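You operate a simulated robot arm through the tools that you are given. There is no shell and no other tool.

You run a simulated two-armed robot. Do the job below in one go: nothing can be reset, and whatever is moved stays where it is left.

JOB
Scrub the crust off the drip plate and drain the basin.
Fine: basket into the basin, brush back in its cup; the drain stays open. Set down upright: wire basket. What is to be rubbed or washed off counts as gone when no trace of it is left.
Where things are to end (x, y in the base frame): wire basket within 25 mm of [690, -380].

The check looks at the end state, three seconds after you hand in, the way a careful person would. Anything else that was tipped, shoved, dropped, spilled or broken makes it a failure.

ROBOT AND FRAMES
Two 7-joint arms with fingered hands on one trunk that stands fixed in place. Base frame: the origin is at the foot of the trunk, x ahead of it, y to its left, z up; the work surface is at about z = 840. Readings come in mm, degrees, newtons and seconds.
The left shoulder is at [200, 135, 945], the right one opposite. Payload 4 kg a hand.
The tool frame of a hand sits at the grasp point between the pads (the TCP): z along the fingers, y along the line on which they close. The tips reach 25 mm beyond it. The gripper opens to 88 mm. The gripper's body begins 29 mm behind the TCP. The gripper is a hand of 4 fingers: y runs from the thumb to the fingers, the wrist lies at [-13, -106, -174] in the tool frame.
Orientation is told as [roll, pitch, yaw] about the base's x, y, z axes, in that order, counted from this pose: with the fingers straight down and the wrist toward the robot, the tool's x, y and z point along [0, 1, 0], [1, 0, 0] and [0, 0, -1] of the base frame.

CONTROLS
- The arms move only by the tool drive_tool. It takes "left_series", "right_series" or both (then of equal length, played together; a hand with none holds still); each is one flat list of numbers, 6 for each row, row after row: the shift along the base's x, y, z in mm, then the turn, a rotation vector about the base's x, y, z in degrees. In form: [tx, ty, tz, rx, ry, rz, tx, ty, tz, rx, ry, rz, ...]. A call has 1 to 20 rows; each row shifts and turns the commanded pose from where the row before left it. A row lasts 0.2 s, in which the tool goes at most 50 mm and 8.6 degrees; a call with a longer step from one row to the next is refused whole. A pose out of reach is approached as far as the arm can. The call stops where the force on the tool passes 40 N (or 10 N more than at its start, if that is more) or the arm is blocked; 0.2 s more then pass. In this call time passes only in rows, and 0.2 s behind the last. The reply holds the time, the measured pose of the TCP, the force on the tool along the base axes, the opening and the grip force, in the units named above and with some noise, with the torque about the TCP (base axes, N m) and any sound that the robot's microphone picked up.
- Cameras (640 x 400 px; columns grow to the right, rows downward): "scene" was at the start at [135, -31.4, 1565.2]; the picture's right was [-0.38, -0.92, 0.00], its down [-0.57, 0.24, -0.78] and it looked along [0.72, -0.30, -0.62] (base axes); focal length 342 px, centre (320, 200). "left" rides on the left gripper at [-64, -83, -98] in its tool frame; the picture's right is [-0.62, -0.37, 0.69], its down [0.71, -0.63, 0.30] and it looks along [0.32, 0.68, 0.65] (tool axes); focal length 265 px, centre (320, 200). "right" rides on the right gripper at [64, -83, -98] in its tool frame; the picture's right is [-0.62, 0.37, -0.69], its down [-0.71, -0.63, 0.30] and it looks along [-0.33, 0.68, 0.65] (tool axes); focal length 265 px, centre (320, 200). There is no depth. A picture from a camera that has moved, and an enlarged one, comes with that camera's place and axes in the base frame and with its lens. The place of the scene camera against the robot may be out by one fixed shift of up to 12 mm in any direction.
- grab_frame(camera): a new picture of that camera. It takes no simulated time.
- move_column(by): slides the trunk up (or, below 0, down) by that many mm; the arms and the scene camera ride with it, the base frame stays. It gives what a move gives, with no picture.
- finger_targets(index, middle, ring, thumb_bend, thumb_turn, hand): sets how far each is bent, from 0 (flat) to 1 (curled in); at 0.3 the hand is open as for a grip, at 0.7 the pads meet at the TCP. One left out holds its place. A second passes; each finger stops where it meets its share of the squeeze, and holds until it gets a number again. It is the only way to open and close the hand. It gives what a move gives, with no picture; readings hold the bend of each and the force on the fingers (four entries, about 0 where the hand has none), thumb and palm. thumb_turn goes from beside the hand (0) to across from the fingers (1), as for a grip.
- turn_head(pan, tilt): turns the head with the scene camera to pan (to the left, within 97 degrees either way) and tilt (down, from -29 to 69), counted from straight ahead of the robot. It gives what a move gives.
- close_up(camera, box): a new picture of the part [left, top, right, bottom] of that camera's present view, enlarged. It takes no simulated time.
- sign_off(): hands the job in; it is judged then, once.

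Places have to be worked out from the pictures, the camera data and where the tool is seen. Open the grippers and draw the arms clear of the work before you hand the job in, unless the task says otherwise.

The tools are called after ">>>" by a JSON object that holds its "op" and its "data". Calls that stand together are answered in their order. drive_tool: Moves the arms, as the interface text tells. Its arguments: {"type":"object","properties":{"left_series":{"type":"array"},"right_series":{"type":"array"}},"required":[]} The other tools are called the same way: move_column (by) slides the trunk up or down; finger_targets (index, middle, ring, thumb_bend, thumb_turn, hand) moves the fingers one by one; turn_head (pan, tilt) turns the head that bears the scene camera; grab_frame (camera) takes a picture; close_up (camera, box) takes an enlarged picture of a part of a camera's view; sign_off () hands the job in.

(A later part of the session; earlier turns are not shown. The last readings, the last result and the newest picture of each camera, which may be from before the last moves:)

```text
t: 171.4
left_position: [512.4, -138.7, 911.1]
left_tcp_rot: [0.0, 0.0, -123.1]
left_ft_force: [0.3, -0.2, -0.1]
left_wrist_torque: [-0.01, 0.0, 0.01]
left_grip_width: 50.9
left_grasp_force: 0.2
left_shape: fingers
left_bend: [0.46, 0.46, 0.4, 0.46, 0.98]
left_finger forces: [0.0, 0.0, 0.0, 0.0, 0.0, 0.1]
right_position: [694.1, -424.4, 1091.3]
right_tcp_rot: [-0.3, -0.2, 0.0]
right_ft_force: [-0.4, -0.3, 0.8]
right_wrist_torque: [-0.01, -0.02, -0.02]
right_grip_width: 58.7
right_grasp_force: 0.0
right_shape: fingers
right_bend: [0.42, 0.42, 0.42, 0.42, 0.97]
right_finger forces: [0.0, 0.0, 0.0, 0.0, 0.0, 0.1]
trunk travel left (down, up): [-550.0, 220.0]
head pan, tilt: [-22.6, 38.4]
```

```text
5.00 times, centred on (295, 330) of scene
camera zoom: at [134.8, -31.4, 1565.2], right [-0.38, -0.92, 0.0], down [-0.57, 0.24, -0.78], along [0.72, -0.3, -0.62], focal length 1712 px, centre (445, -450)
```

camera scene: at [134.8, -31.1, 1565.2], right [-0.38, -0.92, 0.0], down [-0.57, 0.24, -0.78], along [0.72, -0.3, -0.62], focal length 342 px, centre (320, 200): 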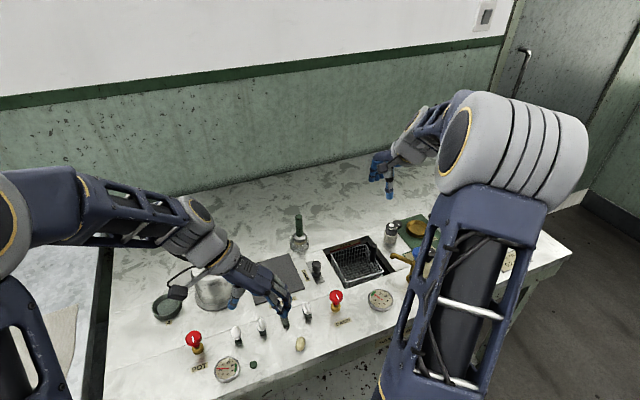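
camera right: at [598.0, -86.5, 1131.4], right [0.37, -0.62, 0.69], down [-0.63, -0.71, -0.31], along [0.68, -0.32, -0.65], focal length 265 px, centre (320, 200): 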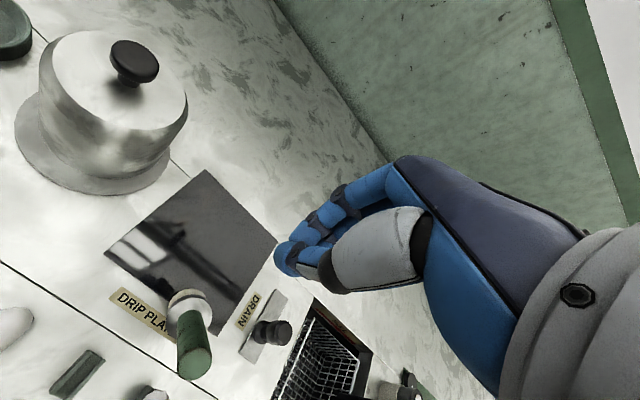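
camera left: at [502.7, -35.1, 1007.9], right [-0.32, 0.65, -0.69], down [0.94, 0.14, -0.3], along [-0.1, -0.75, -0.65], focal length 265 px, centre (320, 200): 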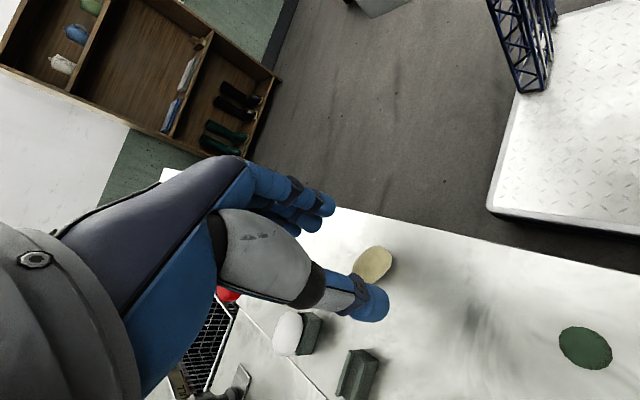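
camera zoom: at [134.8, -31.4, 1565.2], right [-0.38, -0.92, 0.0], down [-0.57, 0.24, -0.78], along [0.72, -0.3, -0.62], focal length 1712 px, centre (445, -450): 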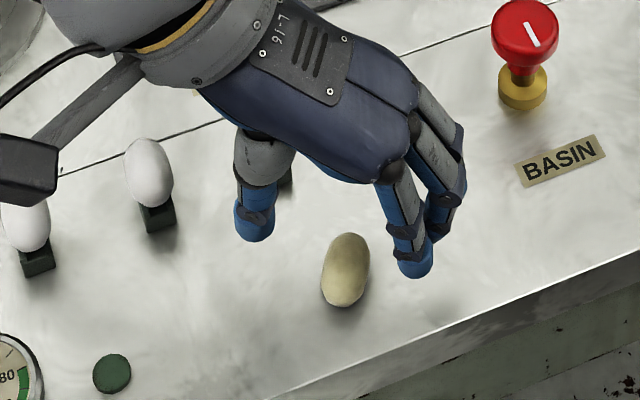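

The egg is centred between thumb and fingers. I lower to just above the counter.

>>> {"op": "drive_tool", "data": {"left_series": [0, 0, -15, 0, 0, 0, 0, 0, -15, 0, 0, 0, 0, 0, -9, 0, 0, 0, 0, 0, -4, 0, 0, 0]}}

>>> {"op": "close_up", "data": {"camera": "left", "box": [240, 170, 460, 350]}}

>>> {"op": "close_up", "data": {"camera": "scene", "box": [250, 290, 340, 370]}}

```text
t: 172.4
left_position: [511.2, -140.4, 868.9]
left_tcp_rot: [0.0, -0.1, -123.1]
left_ft_force: [-1.4, -0.2, 10.4]
left_wrist_torque: [-0.3, 0.18, -0.07]
left_grip_width: 50.8
left_grasp_force: 5.3
left_shape: fingers
left_bend: [0.46, 0.45, 0.4, 0.46, 0.98]
left_finger forces: [0.1, 10.1, 0.0, 0.1, 0.0, 0.0]
right_position: [695.6, -425.3, 1092.2]
right_tcp_rot: [-0.4, -0.3, 0.0]
right_ft_force: [0.6, -0.4, 0.6]
right_wrist_torque: [0.01, 0.04, 0.01]
right_grip_width: 58.8
right_grasp_force: 0.1
right_shape: fingers
right_bend: [0.42, 0.42, 0.42, 0.42, 0.97]
right_finger forces: [0.0, 0.0, 0.0, 0.0, 0.0, 0.0]
trunk travel left (down, up): [-550.0, 220.0]
head pan, tilt: [-22.6, 38.4]
```

```text
2.22 times, centred on (350, 260) of left
camera zoom: at [502.2, -34.8, 966.2], right [-0.32, 0.65, -0.69], down [0.94, 0.14, -0.3], along [-0.1, -0.75, -0.65], focal length 590 px, centre (253, 67)
```

zoom: 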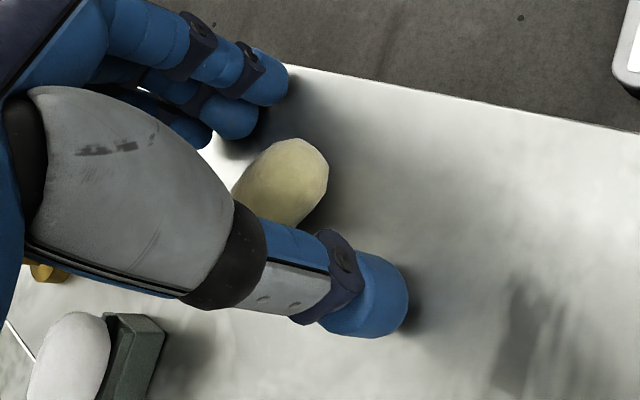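

```text
5.00 times, centred on (295, 330) of scene
camera zoom: at [134.8, -31.3, 1565.4], right [-0.38, -0.92, 0.0], down [-0.57, 0.24, -0.78], along [0.72, -0.3, -0.62], focal length 1712 px, centre (445, -450)
```

zoom: 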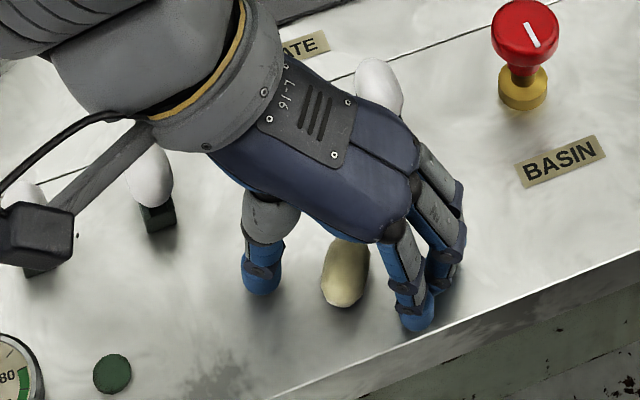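

The middle fingertip touches the counter, so I rise 3 mm and then close slowly on the egg.

>>> {"op": "drive_tool", "data": {"left_series": [0, 0, 3.5, 0, 0, 0]}}

>>> {"op": "finger_targets", "data": {"hand": "left", "index": 0.56, "middle": 0.56, "ring": 0.4, "thumb_bend": 0.56}}

>>> {"op": "close_up", "data": {"camera": "left", "box": [240, 170, 460, 350]}}

>>> {"op": "close_up", "data": {"camera": "scene", "box": [250, 290, 340, 370]}}

```text
t: 172.8
left_position: [511.5, -140.2, 870.3]
left_tcp_rot: [0.0, 0.1, -123.1]
left_ft_force: [0.7, 0.2, 0.1]
left_wrist_torque: [0.03, -0.02, -0.01]
left_grip_width: 50.7
left_grasp_force: 0.0
left_shape: fingers
left_bend: [0.46, 0.46, 0.4, 0.46, 0.98]
left_finger forces: [0.0, 0.1, 0.1, 0.0, 0.1, 0.0]
right_position: [696.2, -425.1, 1092.3]
right_tcp_rot: [-0.3, -0.3, 0.0]
right_ft_force: [0.6, -0.7, -0.3]
right_wrist_torque: [0.0, -0.02, 0.02]
right_grip_width: 58.8
right_grasp_force: 0.1
right_shape: fingers
right_bend: [0.42, 0.42, 0.42, 0.42, 0.97]
right_finger forces: [0.1, 0.1, 0.1, 0.1, 0.1, 0.1]
trunk travel left (down, up): [-550.0, 220.0]
head pan, tilt: [-22.6, 38.4]
```

```text
t: 173.8
left_position: [512.4, -138.8, 870.5]
left_tcp_rot: [0.0, 0.0, -123.1]
left_ft_force: [-0.3, 0.0, 0.0]
left_wrist_torque: [-0.02, -0.02, 0.0]
left_grip_width: 28.9
left_grasp_force: 0.1
left_shape: fingers
left_bend: [0.56, 0.56, 0.4, 0.56, 0.98]
left_finger forces: [0.0, 0.0, 0.0, 0.0, 0.0, 0.0]
right_position: [696.0, -424.7, 1093.1]
right_tcp_rot: [-0.3, -0.2, 0.0]
right_ft_force: [0.5, -0.2, -0.9]
right_wrist_torque: [-0.01, 0.01, 0.01]
right_grip_width: 58.8
right_grasp_force: 0.1
right_shape: fingers
right_bend: [0.42, 0.42, 0.42, 0.42, 0.97]
right_finger forces: [0.1, 0.0, 0.0, 0.0, 0.0, 0.0]
trunk travel left (down, up): [-550.0, 220.0]
head pan, tilt: [-22.6, 38.4]
```

```text
2.22 times, centred on (350, 260) of left
camera zoom: at [502.7, -34.7, 968.8], right [-0.32, 0.65, -0.69], down [0.94, 0.14, -0.3], along [-0.1, -0.75, -0.65], focal length 590 px, centre (253, 67)
```

zoom: 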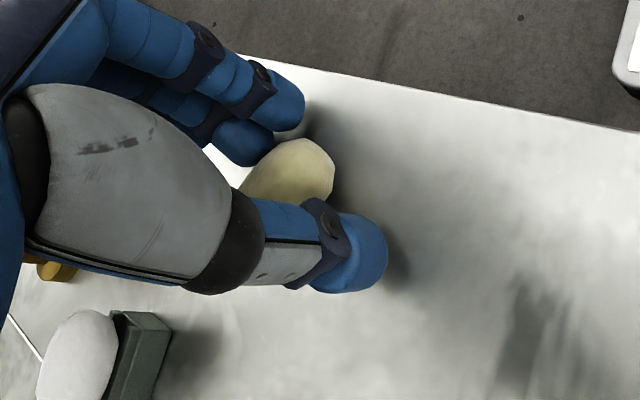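

```text
5.00 times, centred on (295, 330) of scene
camera zoom: at [135.0, -31.4, 1565.1], right [-0.38, -0.92, 0.0], down [-0.57, 0.24, -0.78], along [0.72, -0.3, -0.62], focal length 1712 px, centre (445, -450)
```

zoom: 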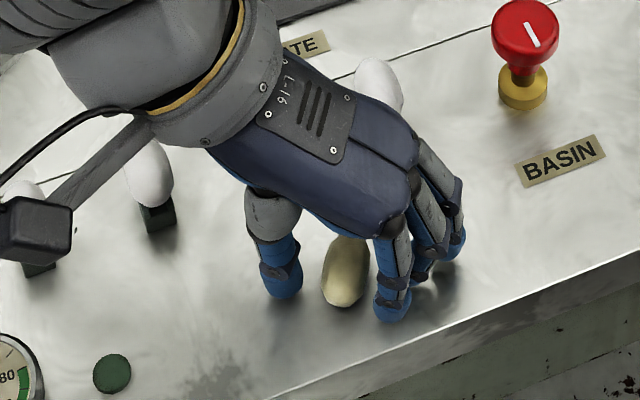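

Nearly there. I close a little at a time.

>>> {"op": "finger_targets", "data": {"hand": "left", "index": 0.6, "middle": 0.6, "thumb_bend": 0.6}}

>>> {"op": "finger_targets", "data": {"hand": "left", "index": 0.64, "middle": 0.64, "thumb_bend": 0.64}}

>>> {"op": "close_up", "data": {"camera": "left", "box": [240, 170, 460, 350]}}

>>> {"op": "close_up", "data": {"camera": "scene", "box": [250, 290, 340, 370]}}

```text
t: 174.8
left_position: [511.9, -139.9, 870.3]
left_tcp_rot: [0.1, 0.0, -122.9]
left_ft_force: [-0.3, 0.5, 0.5]
left_wrist_torque: [-0.02, -0.02, 0.01]
left_grip_width: 20.4
left_grasp_force: 0.1
left_shape: fingers
left_bend: [0.6, 0.6, 0.4, 0.6, 0.98]
left_finger forces: [0.0, 0.0, 0.1, 0.1, 0.0, 0.0]
right_position: [696.3, -424.6, 1092.5]
right_tcp_rot: [-0.3, -0.2, 0.0]
right_ft_force: [0.1, -1.4, 0.7]
right_wrist_torque: [0.0, 0.02, 0.01]
right_grip_width: 59.0
right_grasp_force: 0.1
right_shape: fingers
right_bend: [0.42, 0.42, 0.42, 0.42, 0.97]
right_finger forces: [0.0, 0.0, 0.0, 0.0, 0.0, 0.0]
trunk travel left (down, up): [-550.0, 220.0]
head pan, tilt: [-22.6, 38.4]
```

```text
t: 175.8
left_position: [512.2, -140.5, 869.6]
left_tcp_rot: [0.0, 0.0, -122.9]
left_ft_force: [0.2, 0.4, 0.1]
left_wrist_torque: [0.02, -0.03, -0.02]
left_grip_width: 13.4
left_grasp_force: 0.8
left_shape: fingers
left_bend: [0.63, 0.64, 0.4, 0.63, 0.98]
left_finger forces: [0.4, 0.3, 0.0, 0.0, 0.5, 0.0]
right_position: [694.6, -424.9, 1091.5]
right_tcp_rot: [-0.3, -0.2, 0.1]
right_ft_force: [-0.4, 0.4, -0.6]
right_wrist_torque: [-0.02, 0.0, -0.02]
right_grip_width: 58.5
right_grasp_force: 0.2
right_shape: fingers
right_bend: [0.42, 0.42, 0.42, 0.42, 0.97]
right_finger forces: [0.0, 0.0, 0.0, 0.0, 0.1, 0.1]
trunk travel left (down, up): [-550.0, 220.0]
head pan, tilt: [-22.6, 38.4]
```

```text
2.22 times, centred on (350, 260) of left
camera zoom: at [502.6, -34.7, 968.8], right [-0.32, 0.65, -0.69], down [0.94, 0.14, -0.3], along [-0.1, -0.75, -0.65], focal length 590 px, centre (253, 67)
```

zoom: 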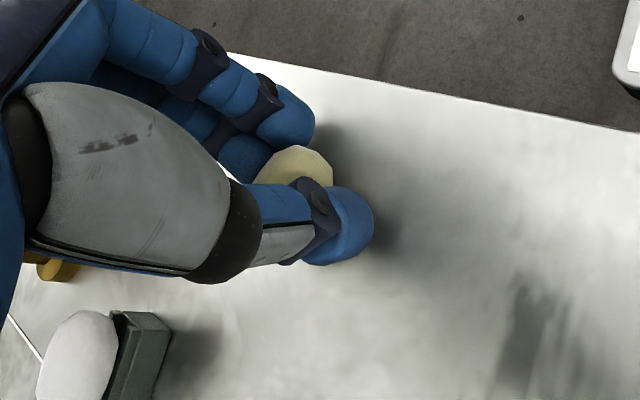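

```text
5.00 times, centred on (295, 330) of scene
camera zoom: at [135.0, -31.4, 1565.1], right [-0.38, -0.92, 0.0], down [-0.57, 0.24, -0.78], along [0.72, -0.3, -0.62], focal length 1712 px, centre (445, -450)
```

zoom: 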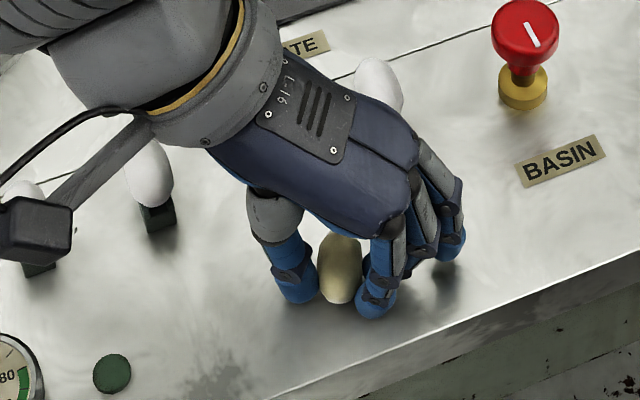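

Even light contact on index, middle and thumb. I firm it slightly (about 2–3 N).

>>> {"op": "finger_targets", "data": {"hand": "left", "index": 0.67, "middle": 0.67, "thumb_bend": 0.67}}

>>> {"op": "close_up", "data": {"camera": "left", "box": [240, 170, 460, 350]}}

>>> {"op": "close_up", "data": {"camera": "scene", "box": [250, 290, 340, 370]}}

```text
t: 176.8
left_position: [511.7, -139.4, 871.1]
left_tcp_rot: [0.1, 0.0, -123.0]
left_ft_force: [0.9, 0.0, 0.0]
left_wrist_torque: [0.0, 0.0, -0.02]
left_grip_width: 11.8
left_grasp_force: 2.7
left_shape: fingers
left_bend: [0.64, 0.66, 0.4, 0.63, 0.97]
left_finger forces: [1.4, 1.2, 0.0, 0.1, 2.7, 0.0]
right_position: [696.0, -424.8, 1091.6]
right_tcp_rot: [-0.2, -0.1, 0.0]
right_ft_force: [0.1, -0.1, 0.3]
right_wrist_torque: [-0.01, -0.01, -0.03]
right_grip_width: 58.8
right_grasp_force: 0.0
right_shape: fingers
right_bend: [0.42, 0.42, 0.42, 0.42, 0.97]
right_finger forces: [0.0, 0.0, 0.0, 0.1, 0.0, 0.0]
trunk travel left (down, up): [-550.0, 220.0]
head pan, tilt: [-22.6, 38.4]
```

```text
2.22 times, centred on (350, 260) of left
camera zoom: at [502.6, -34.7, 968.8], right [-0.32, 0.65, -0.69], down [0.94, 0.14, -0.3], along [-0.1, -0.75, -0.65], focal length 590 px, centre (253, 67)
```

zoom: 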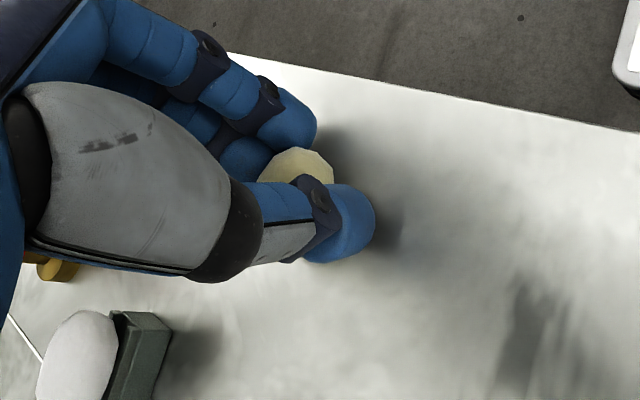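

```text
5.00 times, centred on (295, 330) of scene
camera zoom: at [135.0, -31.4, 1565.1], right [-0.38, -0.92, 0.0], down [-0.57, 0.24, -0.78], along [0.72, -0.3, -0.62], focal length 1712 px, centre (445, -450)
```

zoom: 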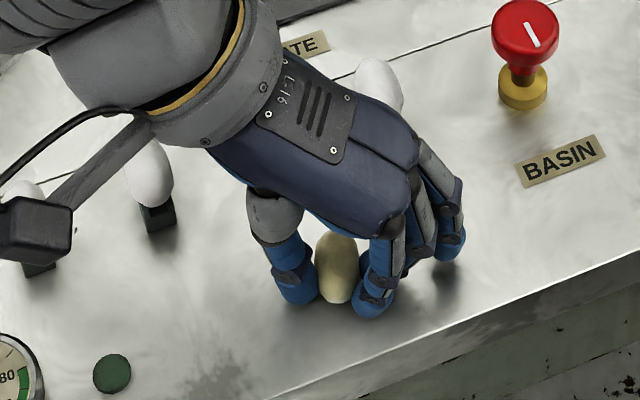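

Balanced at 2.7 N. I lift slowly.

>>> {"op": "drive_tool", "data": {"left_series": [0, 0, 4, 0, 0, 0, 0, 0, 6, 0, 0, 0, 0, 0, 8, 0, 0, 0, 0, 0, 10, 0, 0, 0]}}

>>> {"op": "close_up", "data": {"camera": "left", "box": [240, 170, 460, 350]}}

>>> {"op": "close_up", "data": {"camera": "scene", "box": [250, 280, 340, 370]}}

```text
t: 177.8
left_position: [511.9, -139.8, 898.8]
left_tcp_rot: [0.0, 0.0, -123.0]
left_ft_force: [-0.3, -1.0, -0.4]
left_wrist_torque: [-0.01, 0.01, -0.04]
left_grip_width: 11.6
left_grasp_force: 2.3
left_shape: fingers
left_bend: [0.64, 0.66, 0.4, 0.63, 0.97]
left_finger forces: [1.3, 1.1, 0.1, 0.0, 2.6, 0.1]
right_position: [695.2, -425.1, 1091.4]
right_tcp_rot: [-0.3, -0.2, 0.0]
right_ft_force: [0.3, -0.3, -0.3]
right_wrist_torque: [-0.01, 0.0, 0.02]
right_grip_width: 58.7
right_grasp_force: 0.0
right_shape: fingers
right_bend: [0.42, 0.42, 0.42, 0.42, 0.97]
right_finger forces: [0.0, 0.0, 0.0, 0.0, 0.0, 0.1]
trunk travel left (down, up): [-550.0, 220.0]
head pan, tilt: [-22.6, 38.4]
```

```text
2.22 times, centred on (350, 260) of left
camera zoom: at [502.5, -34.8, 997.1], right [-0.32, 0.65, -0.69], down [0.94, 0.14, -0.3], along [-0.1, -0.75, -0.65], focal length 590 px, centre (253, 67)
```

zoom: 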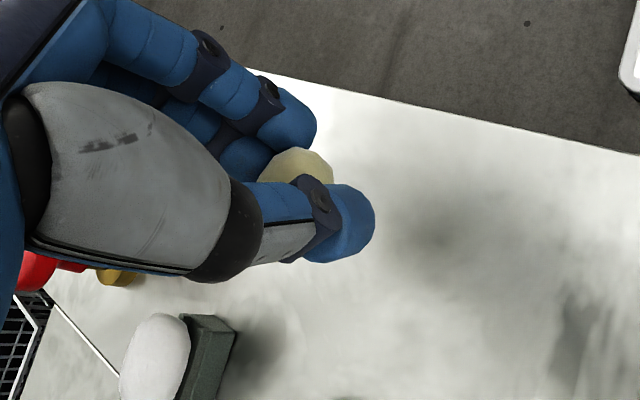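

```text
4.44 times, centred on (295, 325) of scene
camera zoom: at [135.1, -31.4, 1565.1], right [-0.38, -0.92, 0.0], down [-0.57, 0.24, -0.78], along [0.72, -0.3, -0.62], focal length 1521 px, centre (431, -356)
```

zoom: 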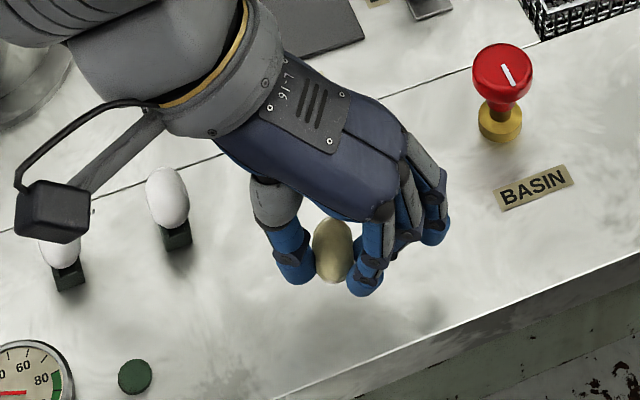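

The egg is in hand. I raise it above the other eggs, turn it to lie along x, and carry it over its holder.

>>> {"op": "drive_tool", "data": {"left_series": [0, 0, 15, 0, 0, 0, 0, 0, 18, 0, 0, 0, 0, 0, 18, 0, 0, 0, 13, 1.5, 0, 0, 0, 6.6, 13, 1.5, 0, 0, 0, 6.6, 13, 1.5, 0, 0, 0, 6.6, 13, 1.5, 0, 0, 0, 6.6, 13, 1.5, 0, 0, 0, 6.6]}}

>>> {"op": "grab_frame", "data": {"camera": "left"}}

>>> {"op": "close_up", "data": {"camera": "scene", "box": [230, 260, 330, 350]}}

```text
t: 179.6
left_position: [576.0, -130.1, 950.0]
left_tcp_rot: [0.0, 0.0, -89.9]
left_ft_force: [0.2, 0.4, -1.0]
left_wrist_torque: [-0.03, -0.01, 0.0]
left_grip_width: 11.8
left_grasp_force: 2.5
left_shape: fingers
left_bend: [0.64, 0.66, 0.4, 0.63, 0.97]
left_finger forces: [1.4, 1.1, 0.0, 0.0, 2.5, 0.0]
right_position: [695.3, -425.6, 1092.0]
right_tcp_rot: [-0.3, -0.2, 0.1]
right_ft_force: [0.2, -0.3, -0.9]
right_wrist_torque: [0.03, 0.01, 0.01]
right_grip_width: 58.6
right_grasp_force: 0.2
right_shape: fingers
right_bend: [0.42, 0.42, 0.42, 0.42, 0.97]
right_finger forces: [0.0, 0.0, 0.0, 0.1, 0.0, 0.0]
trunk travel left (down, up): [-550.0, 220.0]
head pan, tilt: [-22.6, 38.4]
```

```text
taken
camera left: at [511.2, -47.9, 1048.3], right [-0.62, 0.37, -0.69], down [0.71, 0.63, -0.3], along [0.32, -0.68, -0.65], focal length 265 px, centre (320, 200)
```

left: 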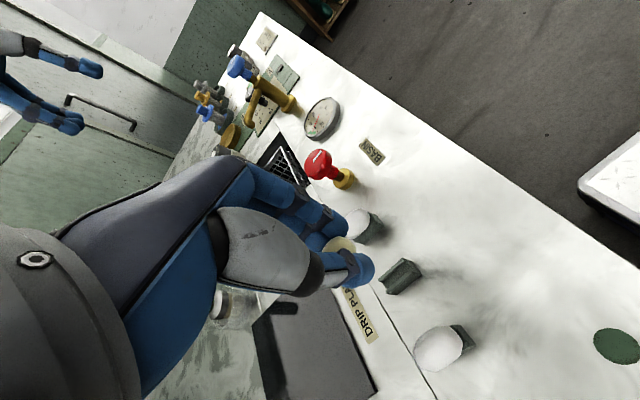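

```text
4.44 times, centred on (280, 305) of scene
camera zoom: at [135.0, -31.4, 1565.1], right [-0.38, -0.92, 0.0], down [-0.57, 0.24, -0.78], along [0.72, -0.3, -0.62], focal length 1521 px, centre (498, -267)
```

zoom: 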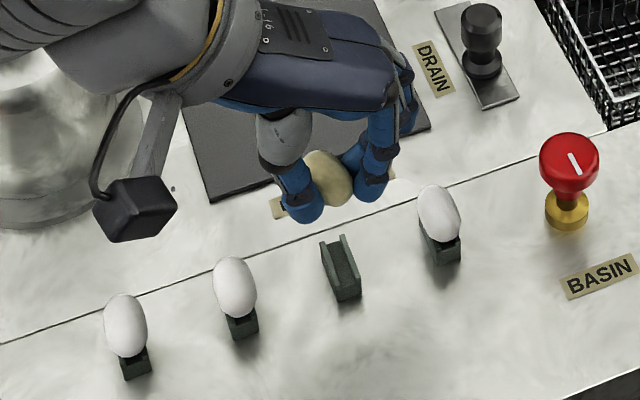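

The egg lies along x like its neighbours; in the same picture it needs only (+2,−0.5) mm to be over its seat. I lower it to just above.

>>> {"op": "drive_tool", "data": {"left_series": [1, -0.3, -15, 0, 0, 0, 1, -0.3, -15, 0, 0, 0, 0, 0, -14, 0, 0, 0]}}

>>> {"op": "close_up", "data": {"camera": "scene", "box": [240, 270, 330, 350]}}

>>> {"op": "close_up", "data": {"camera": "left", "box": [280, 180, 480, 380]}}

```text
t: 180.4
left_position: [577.7, -132.2, 906.0]
left_tcp_rot: [-0.1, 0.1, -90.1]
left_ft_force: [0.1, -0.7, 0.5]
left_wrist_torque: [-0.01, 0.0, 0.02]
left_grip_width: 11.7
left_grasp_force: 3.0
left_shape: fingers
left_bend: [0.64, 0.66, 0.4, 0.63, 0.97]
left_finger forces: [1.3, 1.2, 0.0, 0.0, 2.5, 0.0]
right_position: [697.2, -424.0, 1091.6]
right_tcp_rot: [-0.3, -0.2, 0.0]
right_ft_force: [-0.1, 0.2, -0.6]
right_wrist_torque: [-0.02, 0.03, 0.01]
right_grip_width: 58.8
right_grasp_force: 0.1
right_shape: fingers
right_bend: [0.42, 0.42, 0.42, 0.42, 0.97]
right_finger forces: [0.1, 0.1, 0.0, 0.0, 0.0, 0.0]
trunk travel left (down, up): [-550.0, 220.0]
head pan, tilt: [-22.6, 38.4]
```

```text
5.00 times, centred on (285, 310) of scene
camera zoom: at [134.9, -31.4, 1565.2], right [-0.38, -0.92, 0.0], down [-0.57, 0.24, -0.78], along [0.72, -0.3, -0.62], focal length 1712 px, centre (495, -350)
```

zoom: 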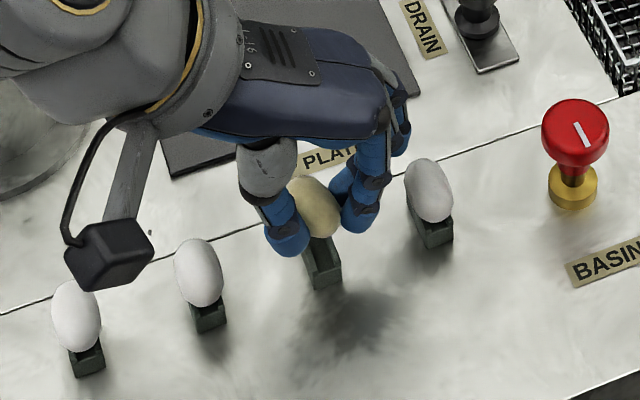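

```text
2.00 times, centred on (380, 280) of left
camera zoom: at [512.9, -49.6, 1003.2], right [-0.62, 0.37, -0.69], down [0.72, 0.63, -0.3], along [0.32, -0.68, -0.65], focal length 531 px, centre (200, 40)
```

zoom: 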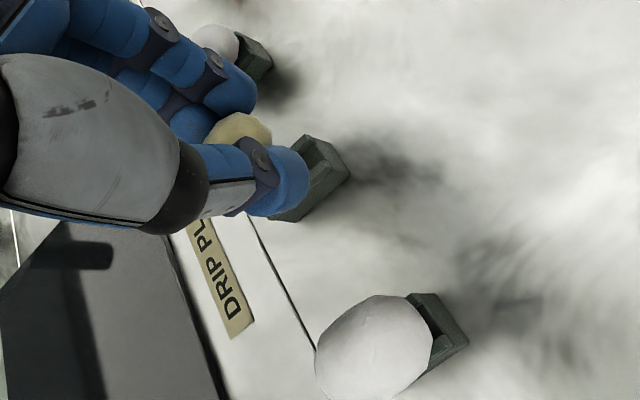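

The egg hangs over its seat, about 2 mm too far right by comparison with its neighbours. I correct that and lower in small steps.

>>> {"op": "drive_tool", "data": {"left_series": [0, 1, -6, 0, 0, 0, 0, 0.7, -6, 0, 0, 0, 0, 0, -3, 0, 0, 0]}}

>>> {"op": "close_up", "data": {"camera": "scene", "box": [240, 270, 330, 350]}}

>>> {"op": "close_up", "data": {"camera": "left", "box": [280, 180, 480, 380]}}

```text
t: 181.2
left_position: [578.1, -131.4, 891.1]
left_tcp_rot: [0.0, 0.1, -90.0]
left_ft_force: [0.2, 0.0, -0.3]
left_wrist_torque: [-0.01, 0.04, 0.03]
left_grip_width: 11.7
left_grasp_force: 2.2
left_shape: fingers
left_bend: [0.64, 0.66, 0.4, 0.63, 0.97]
left_finger forces: [1.2, 1.2, 0.1, 0.0, 2.6, 0.0]
right_position: [695.8, -424.4, 1091.4]
right_tcp_rot: [-0.3, -0.2, -0.1]
right_ft_force: [0.0, -0.4, 0.7]
right_wrist_torque: [-0.02, -0.01, 0.03]
right_grip_width: 58.8
right_grasp_force: 0.1
right_shape: fingers
right_bend: [0.42, 0.42, 0.42, 0.42, 0.97]
right_finger forces: [0.1, 0.1, 0.0, 0.0, 0.0, 0.0]
trunk travel left (down, up): [-550.0, 220.0]
head pan, tilt: [-22.6, 38.4]
```

```text
5.00 times, centred on (285, 310) of scene
camera zoom: at [135.0, -31.4, 1565.2], right [-0.38, -0.92, 0.0], down [-0.57, 0.24, -0.78], along [0.72, -0.3, -0.62], focal length 1712 px, centre (495, -350)
```

zoom: 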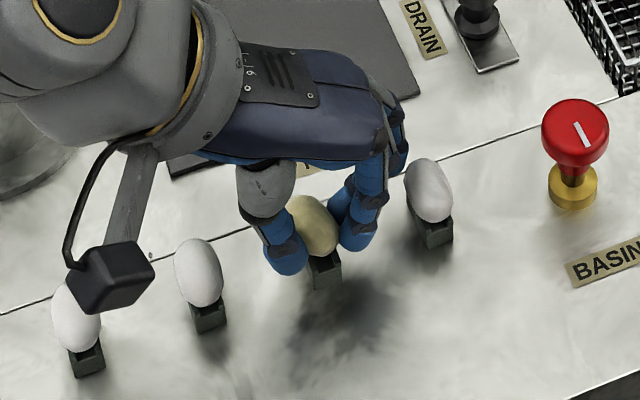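

```text
2.00 times, centred on (380, 280) of left
camera zoom: at [513.7, -48.1, 988.4], right [-0.62, 0.37, -0.69], down [0.71, 0.63, -0.3], along [0.32, -0.68, -0.65], focal length 531 px, centre (200, 40)
```

zoom: 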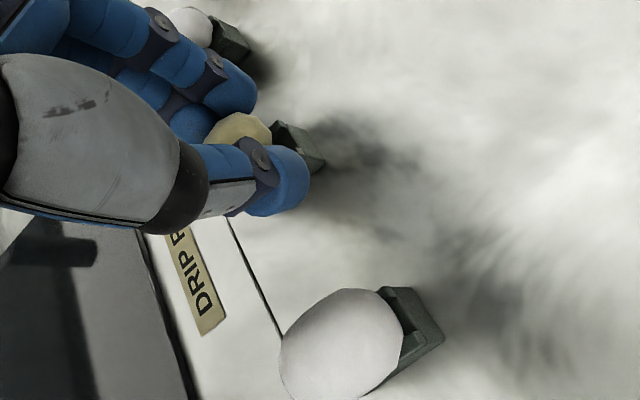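

Almost seated. I go down in 1.5 mm steps and watch the force.

>>> {"op": "drive_tool", "data": {"left_series": [0, 0, -1.5, 0, 0, 0, 0, 0, -1.5, 0, 0, 0]}}

```text
t: 181.8
left_position: [578.7, -131.3, 887.2]
left_tcp_rot: [0.0, -0.1, -90.0]
left_ft_force: [0.3, 0.5, 0.0]
left_wrist_torque: [-0.01, 0.05, -0.04]
left_grip_width: 11.4
left_grasp_force: 2.9
left_shape: fingers
left_bend: [0.64, 0.66, 0.4, 0.63, 0.97]
left_finger forces: [1.3, 1.2, 0.0, 0.0, 2.6, 0.0]
right_position: [695.1, -424.3, 1092.5]
right_tcp_rot: [-0.3, -0.3, -0.1]
right_ft_force: [0.3, 0.5, 0.8]
right_wrist_torque: [0.0, -0.03, -0.02]
right_grip_width: 58.8
right_grasp_force: 0.0
right_shape: fingers
right_bend: [0.42, 0.42, 0.42, 0.42, 0.97]
right_finger forces: [0.0, 0.0, 0.1, 0.0, 0.1, 0.0]
trunk travel left (down, up): [-550.0, 220.0]
head pan, tilt: [-22.6, 38.4]
```

>>> {"op": "drive_tool", "data": {"left_series": [0, 0, -1.2, 0, 0, 0, 0, 0, -1.2, 0, 0, 0]}}

>>> {"op": "close_up", "data": {"camera": "scene", "box": [240, 270, 330, 350]}}

>>> {"op": "close_up", "data": {"camera": "left", "box": [280, 180, 480, 380]}}

```text
t: 182.4
left_position: [578.6, -132.0, 885.4]
left_tcp_rot: [0.0, -0.1, -90.0]
left_ft_force: [-0.1, 0.7, 1.0]
left_wrist_torque: [-0.02, 0.0, -0.01]
left_grip_width: 11.5
left_grasp_force: 2.6
left_shape: fingers
left_bend: [0.64, 0.66, 0.4, 0.63, 0.97]
left_finger forces: [1.5, 1.2, 0.0, 0.0, 2.6, 0.1]
right_position: [695.7, -424.5, 1091.9]
right_tcp_rot: [-0.3, -0.2, 0.0]
right_ft_force: [0.3, -0.1, 0.1]
right_wrist_torque: [-0.01, 0.03, 0.01]
right_grip_width: 58.7
right_grasp_force: 0.0
right_shape: fingers
right_bend: [0.42, 0.42, 0.42, 0.42, 0.97]
right_finger forces: [0.1, 0.0, 0.1, 0.0, 0.0, 0.1]
trunk travel left (down, up): [-550.0, 220.0]
head pan, tilt: [-22.6, 38.4]
```

```text
5.00 times, centred on (285, 310) of scene
camera zoom: at [135.0, -31.4, 1565.2], right [-0.38, -0.92, 0.0], down [-0.57, 0.24, -0.78], along [0.72, -0.3, -0.62], focal length 1712 px, centre (495, -350)
```

zoom: 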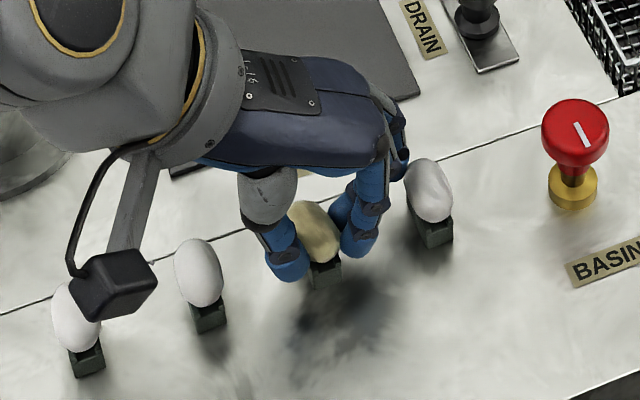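

```text
2.00 times, centred on (380, 280) of left
camera zoom: at [513.6, -48.4, 983.4], right [-0.62, 0.37, -0.69], down [0.71, 0.63, -0.3], along [0.32, -0.68, -0.65], focal length 531 px, centre (200, 40)
```

zoom: 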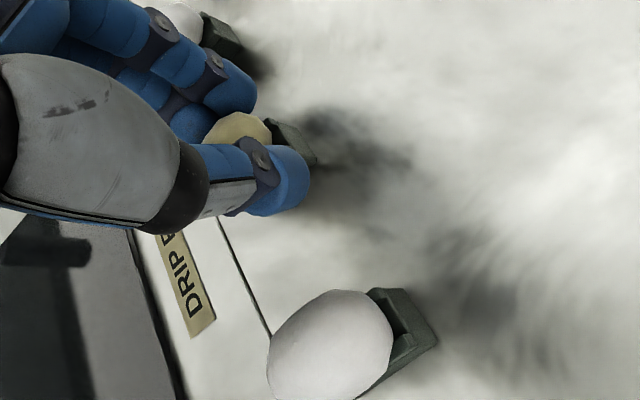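

Egg and holder now have the same spacing as the neighbours, with first contact (1 N). One more small step to settle it.

>>> {"op": "drive_tool", "data": {"left_series": [0, 0, -1, 0, 0, 0]}}

```text
t: 182.8
left_position: [578.1, -131.8, 884.5]
left_tcp_rot: [0.0, 0.1, -90.0]
left_ft_force: [-0.1, 0.4, 1.5]
left_wrist_torque: [0.02, 0.02, -0.01]
left_grip_width: 11.4
left_grasp_force: 2.5
left_shape: fingers
left_bend: [0.64, 0.66, 0.4, 0.64, 0.97]
left_finger forces: [1.5, 1.1, 0.0, 0.1, 2.8, 0.0]
right_position: [696.1, -426.2, 1092.6]
right_tcp_rot: [-0.4, -0.2, 0.0]
right_ft_force: [0.2, -0.7, -0.4]
right_wrist_torque: [0.02, -0.03, -0.01]
right_grip_width: 58.7
right_grasp_force: 0.0
right_shape: fingers
right_bend: [0.42, 0.42, 0.42, 0.42, 0.97]
right_finger forces: [0.1, 0.0, 0.0, 0.0, 0.1, 0.1]
trunk travel left (down, up): [-550.0, 220.0]
head pan, tilt: [-22.6, 38.4]
```

The egg is bearing on its seat. I release gently in two stages.

>>> {"op": "finger_targets", "data": {"hand": "left", "index": 0.61, "middle": 0.62, "thumb_bend": 0.6}}

>>> {"op": "finger_targets", "data": {"hand": "left", "index": 0.52, "middle": 0.52, "thumb_bend": 0.52}}

>>> {"op": "close_up", "data": {"camera": "scene", "box": [240, 270, 330, 350]}}

>>> {"op": "close_up", "data": {"camera": "left", "box": [280, 180, 480, 380]}}

```text
t: 183.8
left_position: [577.8, -131.5, 884.1]
left_tcp_rot: [0.0, 0.0, -89.9]
left_ft_force: [0.0, 0.3, 0.1]
left_wrist_torque: [0.01, 0.0, -0.01]
left_grip_width: 17.9
left_grasp_force: 0.1
left_shape: fingers
left_bend: [0.61, 0.62, 0.4, 0.6, 0.97]
left_finger forces: [0.1, 0.0, 0.1, 0.0, 0.0, 0.1]
right_position: [696.5, -424.5, 1090.9]
right_tcp_rot: [-0.3, -0.2, 0.0]
right_ft_force: [0.4, -0.3, 0.1]
right_wrist_torque: [-0.01, -0.03, -0.01]
right_grip_width: 59.1
right_grasp_force: 0.0
right_shape: fingers
right_bend: [0.42, 0.42, 0.42, 0.42, 0.97]
right_finger forces: [0.0, 0.1, 0.0, 0.1, 0.0, 0.0]
trunk travel left (down, up): [-550.0, 220.0]
head pan, tilt: [-22.6, 38.4]
```

```text
t: 184.8
left_position: [579.9, -132.6, 884.3]
left_tcp_rot: [0.0, 0.0, -90.0]
left_ft_force: [-0.3, 0.6, -0.2]
left_wrist_torque: [0.0, 0.02, 0.01]
left_grip_width: 36.7
left_grasp_force: 0.1
left_shape: fingers
left_bend: [0.52, 0.52, 0.4, 0.52, 0.97]
left_finger forces: [0.1, 0.1, 0.0, 0.0, 0.1, 0.0]
right_position: [696.1, -425.1, 1093.2]
right_tcp_rot: [-0.3, -0.2, 0.1]
right_ft_force: [-0.5, 0.1, -0.4]
right_wrist_torque: [0.0, 0.0, 0.01]
right_grip_width: 58.6
right_grasp_force: 0.1
right_shape: fingers
right_bend: [0.42, 0.42, 0.42, 0.42, 0.97]
right_finger forces: [0.1, 0.0, 0.1, 0.1, 0.0, 0.0]
trunk travel left (down, up): [-550.0, 220.0]
head pan, tilt: [-22.6, 38.4]
```

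```text
5.00 times, centred on (285, 310) of scene
camera zoom: at [135.0, -31.4, 1565.1], right [-0.38, -0.92, 0.0], down [-0.57, 0.24, -0.78], along [0.72, -0.3, -0.62], focal length 1712 px, centre (495, -350)
```

zoom: 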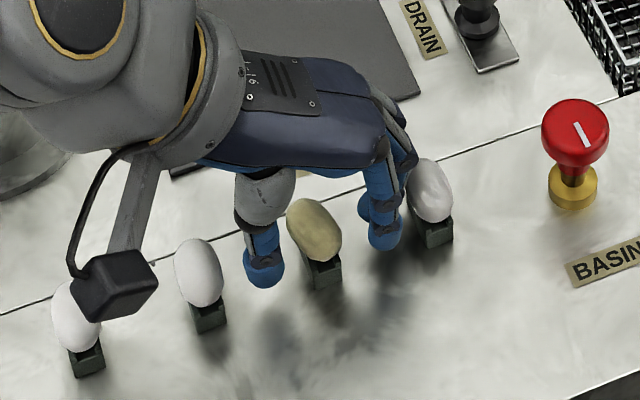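

```text
2.00 times, centred on (380, 280) of left
camera zoom: at [513.7, -48.6, 982.5], right [-0.62, 0.37, -0.69], down [0.71, 0.63, -0.3], along [0.32, -0.68, -0.65], focal length 531 px, centre (200, 40)
```

zoom: 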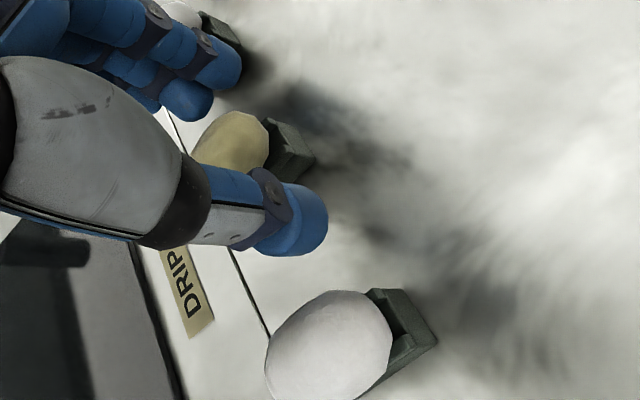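

The egg rests in its holder by itself. I lift the left hand straight up and back off.

>>> {"op": "drive_tool", "data": {"left_series": [0, 0, 6, 0, 0, 0, 0, 0, 12, 0, 0, 0, 0, 0, 20, 0, 0, 0, 0, 0, 30, 0, 0, 0, 0, 5, 40, 0, 0, 0, 0, 20, 40, 0, 0, 0, 0, 40, 20, 0, 0, 0, 0, 45, 10, 0, 0, 0, 0, 45, 10, 0, 0, 0, 0, 45, 10, 0, 0, 0, 0, 45, 0, 0, 0, 0]}}

>>> {"op": "grab_frame", "data": {"camera": "scene"}}

>>> {"op": "close_up", "data": {"camera": "scene", "box": [180, 240, 360, 380]}}

>>> {"op": "close_up", "data": {"camera": "scene", "box": [240, 270, 330, 350]}}

```text
t: 187.2
left_position: [576.3, 111.8, 1081.8]
left_tcp_rot: [0.1, 0.0, -90.2]
left_ft_force: [0.5, 0.9, 0.6]
left_wrist_torque: [0.01, -0.01, 0.03]
left_grip_width: 36.8
left_grasp_force: 0.1
left_shape: fingers
left_bend: [0.52, 0.52, 0.4, 0.52, 0.97]
left_finger forces: [0.0, 0.1, 0.1, 0.0, 0.0, 0.0]
right_position: [695.6, -425.2, 1092.2]
right_tcp_rot: [-0.3, -0.2, 0.0]
right_ft_force: [0.5, 0.5, -0.2]
right_wrist_torque: [-0.03, 0.01, 0.0]
right_grip_width: 58.8
right_grasp_force: 0.1
right_shape: fingers
right_bend: [0.42, 0.42, 0.42, 0.42, 0.97]
right_finger forces: [0.0, 0.0, 0.0, 0.0, 0.1, 0.1]
trunk travel left (down, up): [-550.0, 220.0]
head pan, tilt: [-22.6, 38.4]
```

```text
taken
camera scene: at [135.1, -31.8, 1565.1], right [-0.39, -0.92, 0.0], down [-0.57, 0.24, -0.78], along [0.72, -0.3, -0.62], focal length 342 px, centre (320, 200)
```

scene: 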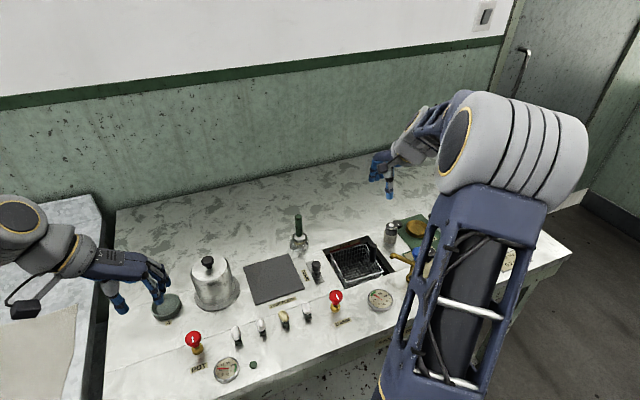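

```text
2.86 times, centred on (270, 310) of scene
camera zoom: at [135.1, -31.8, 1565.1], right [-0.39, -0.92, 0.0], down [-0.57, 0.24, -0.78], along [0.72, -0.3, -0.62], focal length 978 px, centre (463, -114)
```

zoom: 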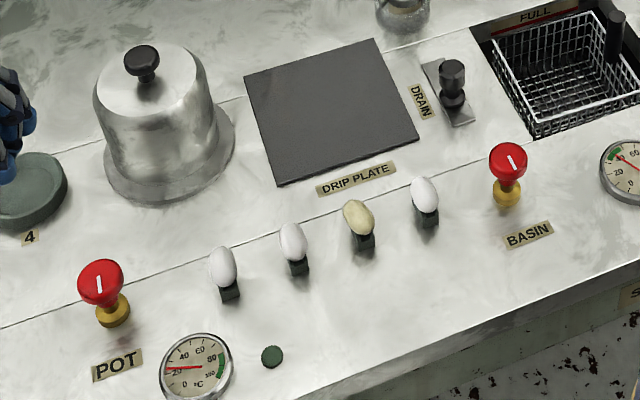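

```text
5.00 times, centred on (285, 310) of scene
camera zoom: at [135.1, -31.8, 1565.1], right [-0.39, -0.92, 0.0], down [-0.57, 0.24, -0.78], along [0.72, -0.3, -0.62], focal length 1712 px, centre (495, -350)
```

zoom: 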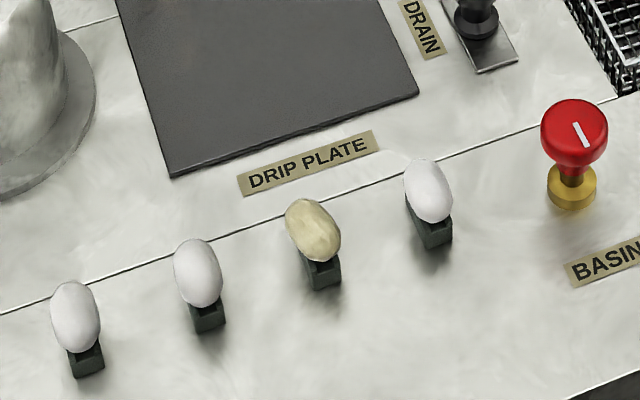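

All four eggs are seated again. Now I check the basin for any remaining water and the basket's position.

>>> {"op": "close_up", "data": {"camera": "right", "box": [20, 140, 220, 370]}}

>>> {"op": "close_up", "data": {"camera": "scene", "box": [315, 225, 405, 295]}}

>>> {"op": "close_up", "data": {"camera": "scene", "box": [235, 195, 325, 315]}}

```text
1.74 times, centred on (120, 255) of right
camera zoom: at [612.8, -360.4, 1190.2], right [0.37, -0.62, 0.7], down [-0.63, -0.72, -0.3], along [0.69, -0.33, -0.65], focal length 462 px, centre (668, 104)
```

zoom: 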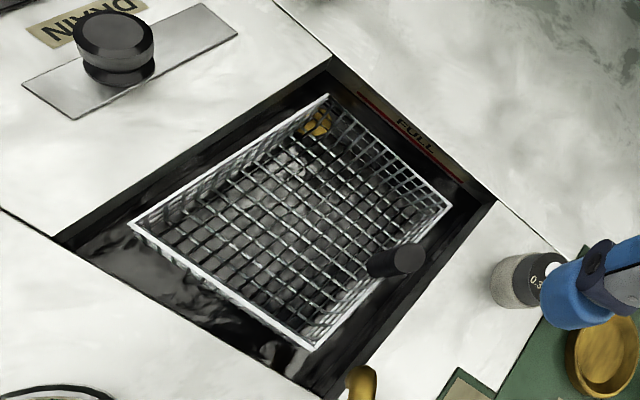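

```text
5.71 times, centred on (360, 260) of scene
camera zoom: at [135.1, -31.8, 1565.1], right [-0.39, -0.92, 0.0], down [-0.57, 0.24, -0.78], along [0.72, -0.3, -0.62], focal length 1956 px, centre (91, -143)
```

zoom: 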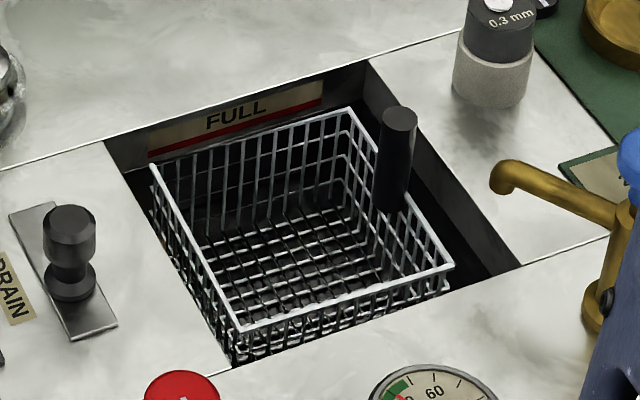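

```text
3.33 times, centred on (280, 255) of scene
camera zoom: at [135.1, -31.8, 1565.1], right [-0.39, -0.92, 0.0], down [-0.57, 0.24, -0.78], along [0.72, -0.3, -0.62], focal length 1141 px, centre (453, 17)
```

zoom: 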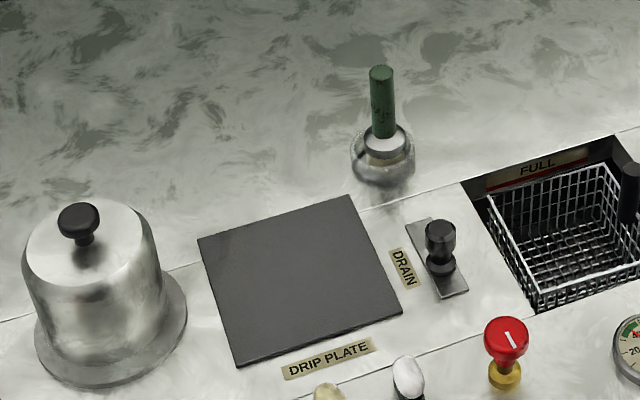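

The basin is empty with the drain ring visible, basket centred at about (688,-375). I compare the pot and other items with the very first crop.

>>> {"op": "close_up", "data": {"camera": "scene", "box": [130, 200, 380, 400]}}

>>> {"op": "close_up", "data": {"camera": "scene", "box": [240, 240, 320, 310]}}

```text
2.00 times, centred on (255, 300) of scene
camera zoom: at [135.1, -31.8, 1565.1], right [-0.39, -0.92, 0.0], down [-0.57, 0.24, -0.78], along [0.72, -0.3, -0.62], focal length 685 px, centre (450, 0)
```

zoom: 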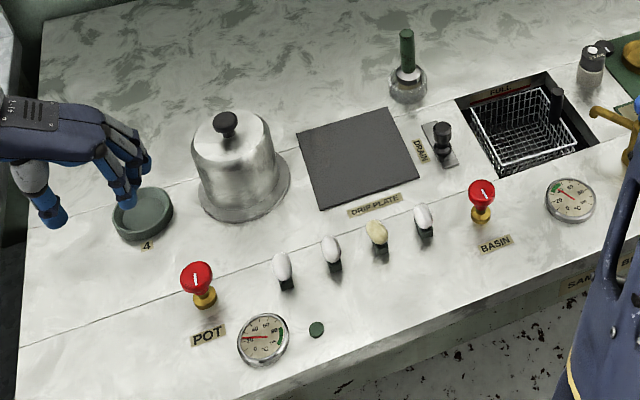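

```text
5.71 times, centred on (280, 275) of scene
camera zoom: at [135.1, -31.8, 1565.1], right [-0.39, -0.92, 0.0], down [-0.57, 0.24, -0.78], along [0.72, -0.3, -0.62], focal length 1956 px, centre (549, -229)
```

zoom: 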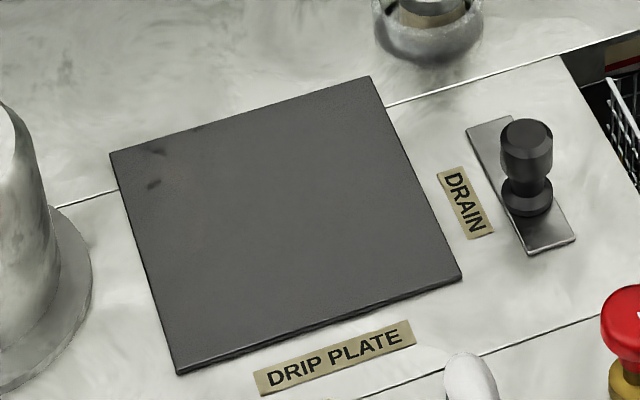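

Everything matches the first picture: brush in cup, eggs, pot, plate and knobs in place; slide open. I open both hands fully and draw the arms clear.

>>> {"op": "finger_targets", "data": {"hand": "left", "index": 0.3, "middle": 0.3, "ring": 0.3, "thumb_bend": 0.3, "thumb_turn": 0.98}}

>>> {"op": "finger_targets", "data": {"hand": "right", "index": 0.3, "middle": 0.3, "ring": 0.3, "thumb_bend": 0.3, "thumb_turn": 0.98}}

>>> {"op": "drive_tool", "data": {"left_series": [2, 14, 12, 0, 0, 8.2, 2, 14, 12, 0, 0, 8.2, 2, 14, 12, 0, 0, 8.2, 2, 14, 12, 0, 0, 8.2, 2, 14, 12, 0, 0, 8.2, 2, 14, 12, 0, 0, 8.2, 2, 14, 12, 0, 0, 8.2, 2, 14, 12, 0, 0, 8.2, 2, 14, 12, 0, 0, 8.2, 2, 14, 12, 0, 0, 8.2, 2, 14, 10, 0, 0, 8.2], "right_series": [0, -5, 25, 0, 0, 0, 0, -5, 25, 0, 0, 0, -10, 0, 25, 0, 0, 0, -20, 5, 20, 0, 0, 0, -25, 10, 15, 0, 0, 0, -25, 10, 10, 0, 0, 0, -25, 10, 10, 0, 0, 0, -25, 10, 5, 0, 0, 0, -25, 10, 5, 0, 0, 0, -25, 10, 0, 0, 0, 0, -20, 10, 0, 0, 0, 0]}}

>>> {"op": "grab_frame", "data": {"camera": "scene"}}

>>> {"op": "grab_frame", "data": {"camera": "right"}}

```text
t: 188.2
left_position: [577.5, 112.3, 1081.9]
left_tcp_rot: [0.0, 0.1, -90.0]
left_ft_force: [-0.5, 0.8, 0.8]
left_wrist_torque: [0.05, 0.02, -0.02]
left_grip_width: 84.8
left_grasp_force: 0.0
left_shape: fingers
left_bend: [0.3, 0.3, 0.3, 0.3, 0.96]
left_finger forces: [0.0, 0.1, 0.1, 0.1, 0.0, 0.0]
right_position: [696.1, -425.4, 1091.9]
right_tcp_rot: [-0.3, -0.2, 0.0]
right_ft_force: [-0.3, 0.3, -0.9]
right_wrist_torque: [0.02, 0.0, -0.02]
right_grip_width: 58.7
right_grasp_force: 0.0
right_shape: fingers
right_bend: [0.42, 0.42, 0.42, 0.42, 0.97]
right_finger forces: [0.0, 0.1, 0.1, 0.0, 0.0, 0.1]
trunk travel left (down, up): [-550.0, 220.0]
head pan, tilt: [-22.6, 38.4]
```

```text
t: 189.2
left_position: [576.9, 112.0, 1080.8]
left_tcp_rot: [0.0, 0.0, -90.0]
left_ft_force: [1.2, 0.0, 0.3]
left_wrist_torque: [0.0, -0.02, -0.03]
left_grip_width: 84.6
left_grasp_force: 0.1
left_shape: fingers
left_bend: [0.3, 0.3, 0.3, 0.3, 0.96]
left_finger forces: [0.0, 0.0, 0.0, 0.1, 0.0, 0.0]
right_position: [696.3, -424.8, 1091.9]
right_tcp_rot: [-0.2, -0.2, -0.1]
right_ft_force: [-0.2, 0.3, 0.6]
right_wrist_torque: [0.01, -0.01, 0.0]
right_grip_width: 84.7
right_grasp_force: 0.1
right_shape: fingers
right_bend: [0.3, 0.3, 0.3, 0.3, 0.96]
right_finger forces: [0.0, 0.0, 0.0, 0.0, 0.1, 0.1]
trunk travel left (down, up): [-550.0, 220.0]
head pan, tilt: [-22.6, 38.4]
```

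```text
t: 191.6
left_position: [600.7, 267.4, 1212.7]
left_tcp_rot: [0.1, 0.0, 0.3]
left_ft_force: [0.0, 0.0, -0.5]
left_wrist_torque: [0.02, 0.04, 0.01]
left_grip_width: 84.7
left_grasp_force: 0.2
left_shape: fingers
left_bend: [0.3, 0.3, 0.3, 0.3, 0.96]
left_finger forces: [0.0, 0.0, 0.0, 0.1, 0.0, 0.1]
right_position: [496.0, -359.8, 1231.6]
right_tcp_rot: [-0.4, -0.2, 0.1]
right_ft_force: [-0.3, 0.8, -0.7]
right_wrist_torque: [0.0, 0.01, 0.01]
right_grip_width: 84.8
right_grasp_force: 0.0
right_shape: fingers
right_bend: [0.3, 0.3, 0.3, 0.3, 0.96]
right_finger forces: [0.0, 0.0, 0.0, 0.0, 0.0, 0.1]
trunk travel left (down, up): [-550.0, 220.0]
head pan, tilt: [-22.6, 38.4]
```

```text
taken
camera scene: at [135.2, -31.4, 1565.1], right [-0.38, -0.92, 0.0], down [-0.57, 0.24, -0.78], along [0.72, -0.3, -0.62], focal length 342 px, centre (320, 200)
```

scene: 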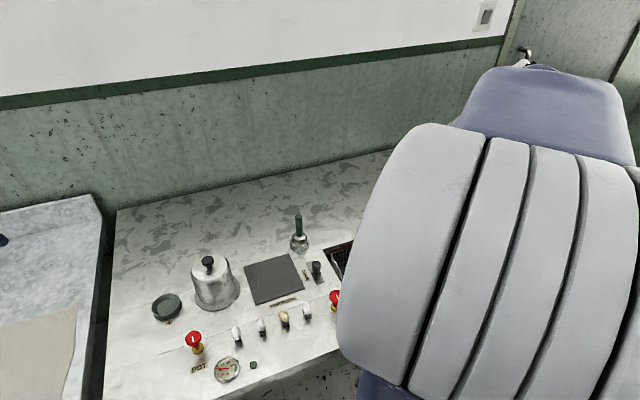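

```text
taken
camera right: at [412.5, -296.0, 1330.0], right [0.37, -0.62, 0.7], down [-0.63, -0.72, -0.3], along [0.69, -0.33, -0.65], focal length 265 px, centre (320, 200)
```

right: 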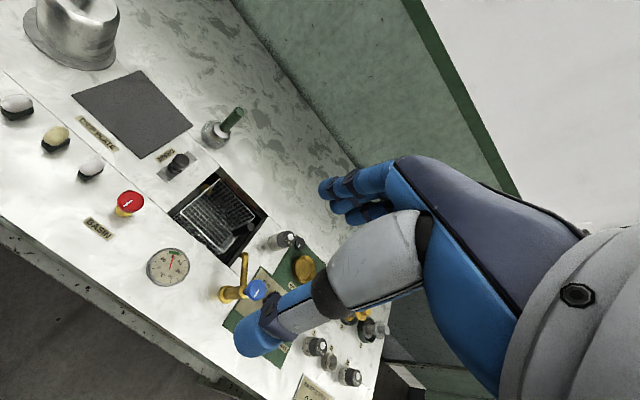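

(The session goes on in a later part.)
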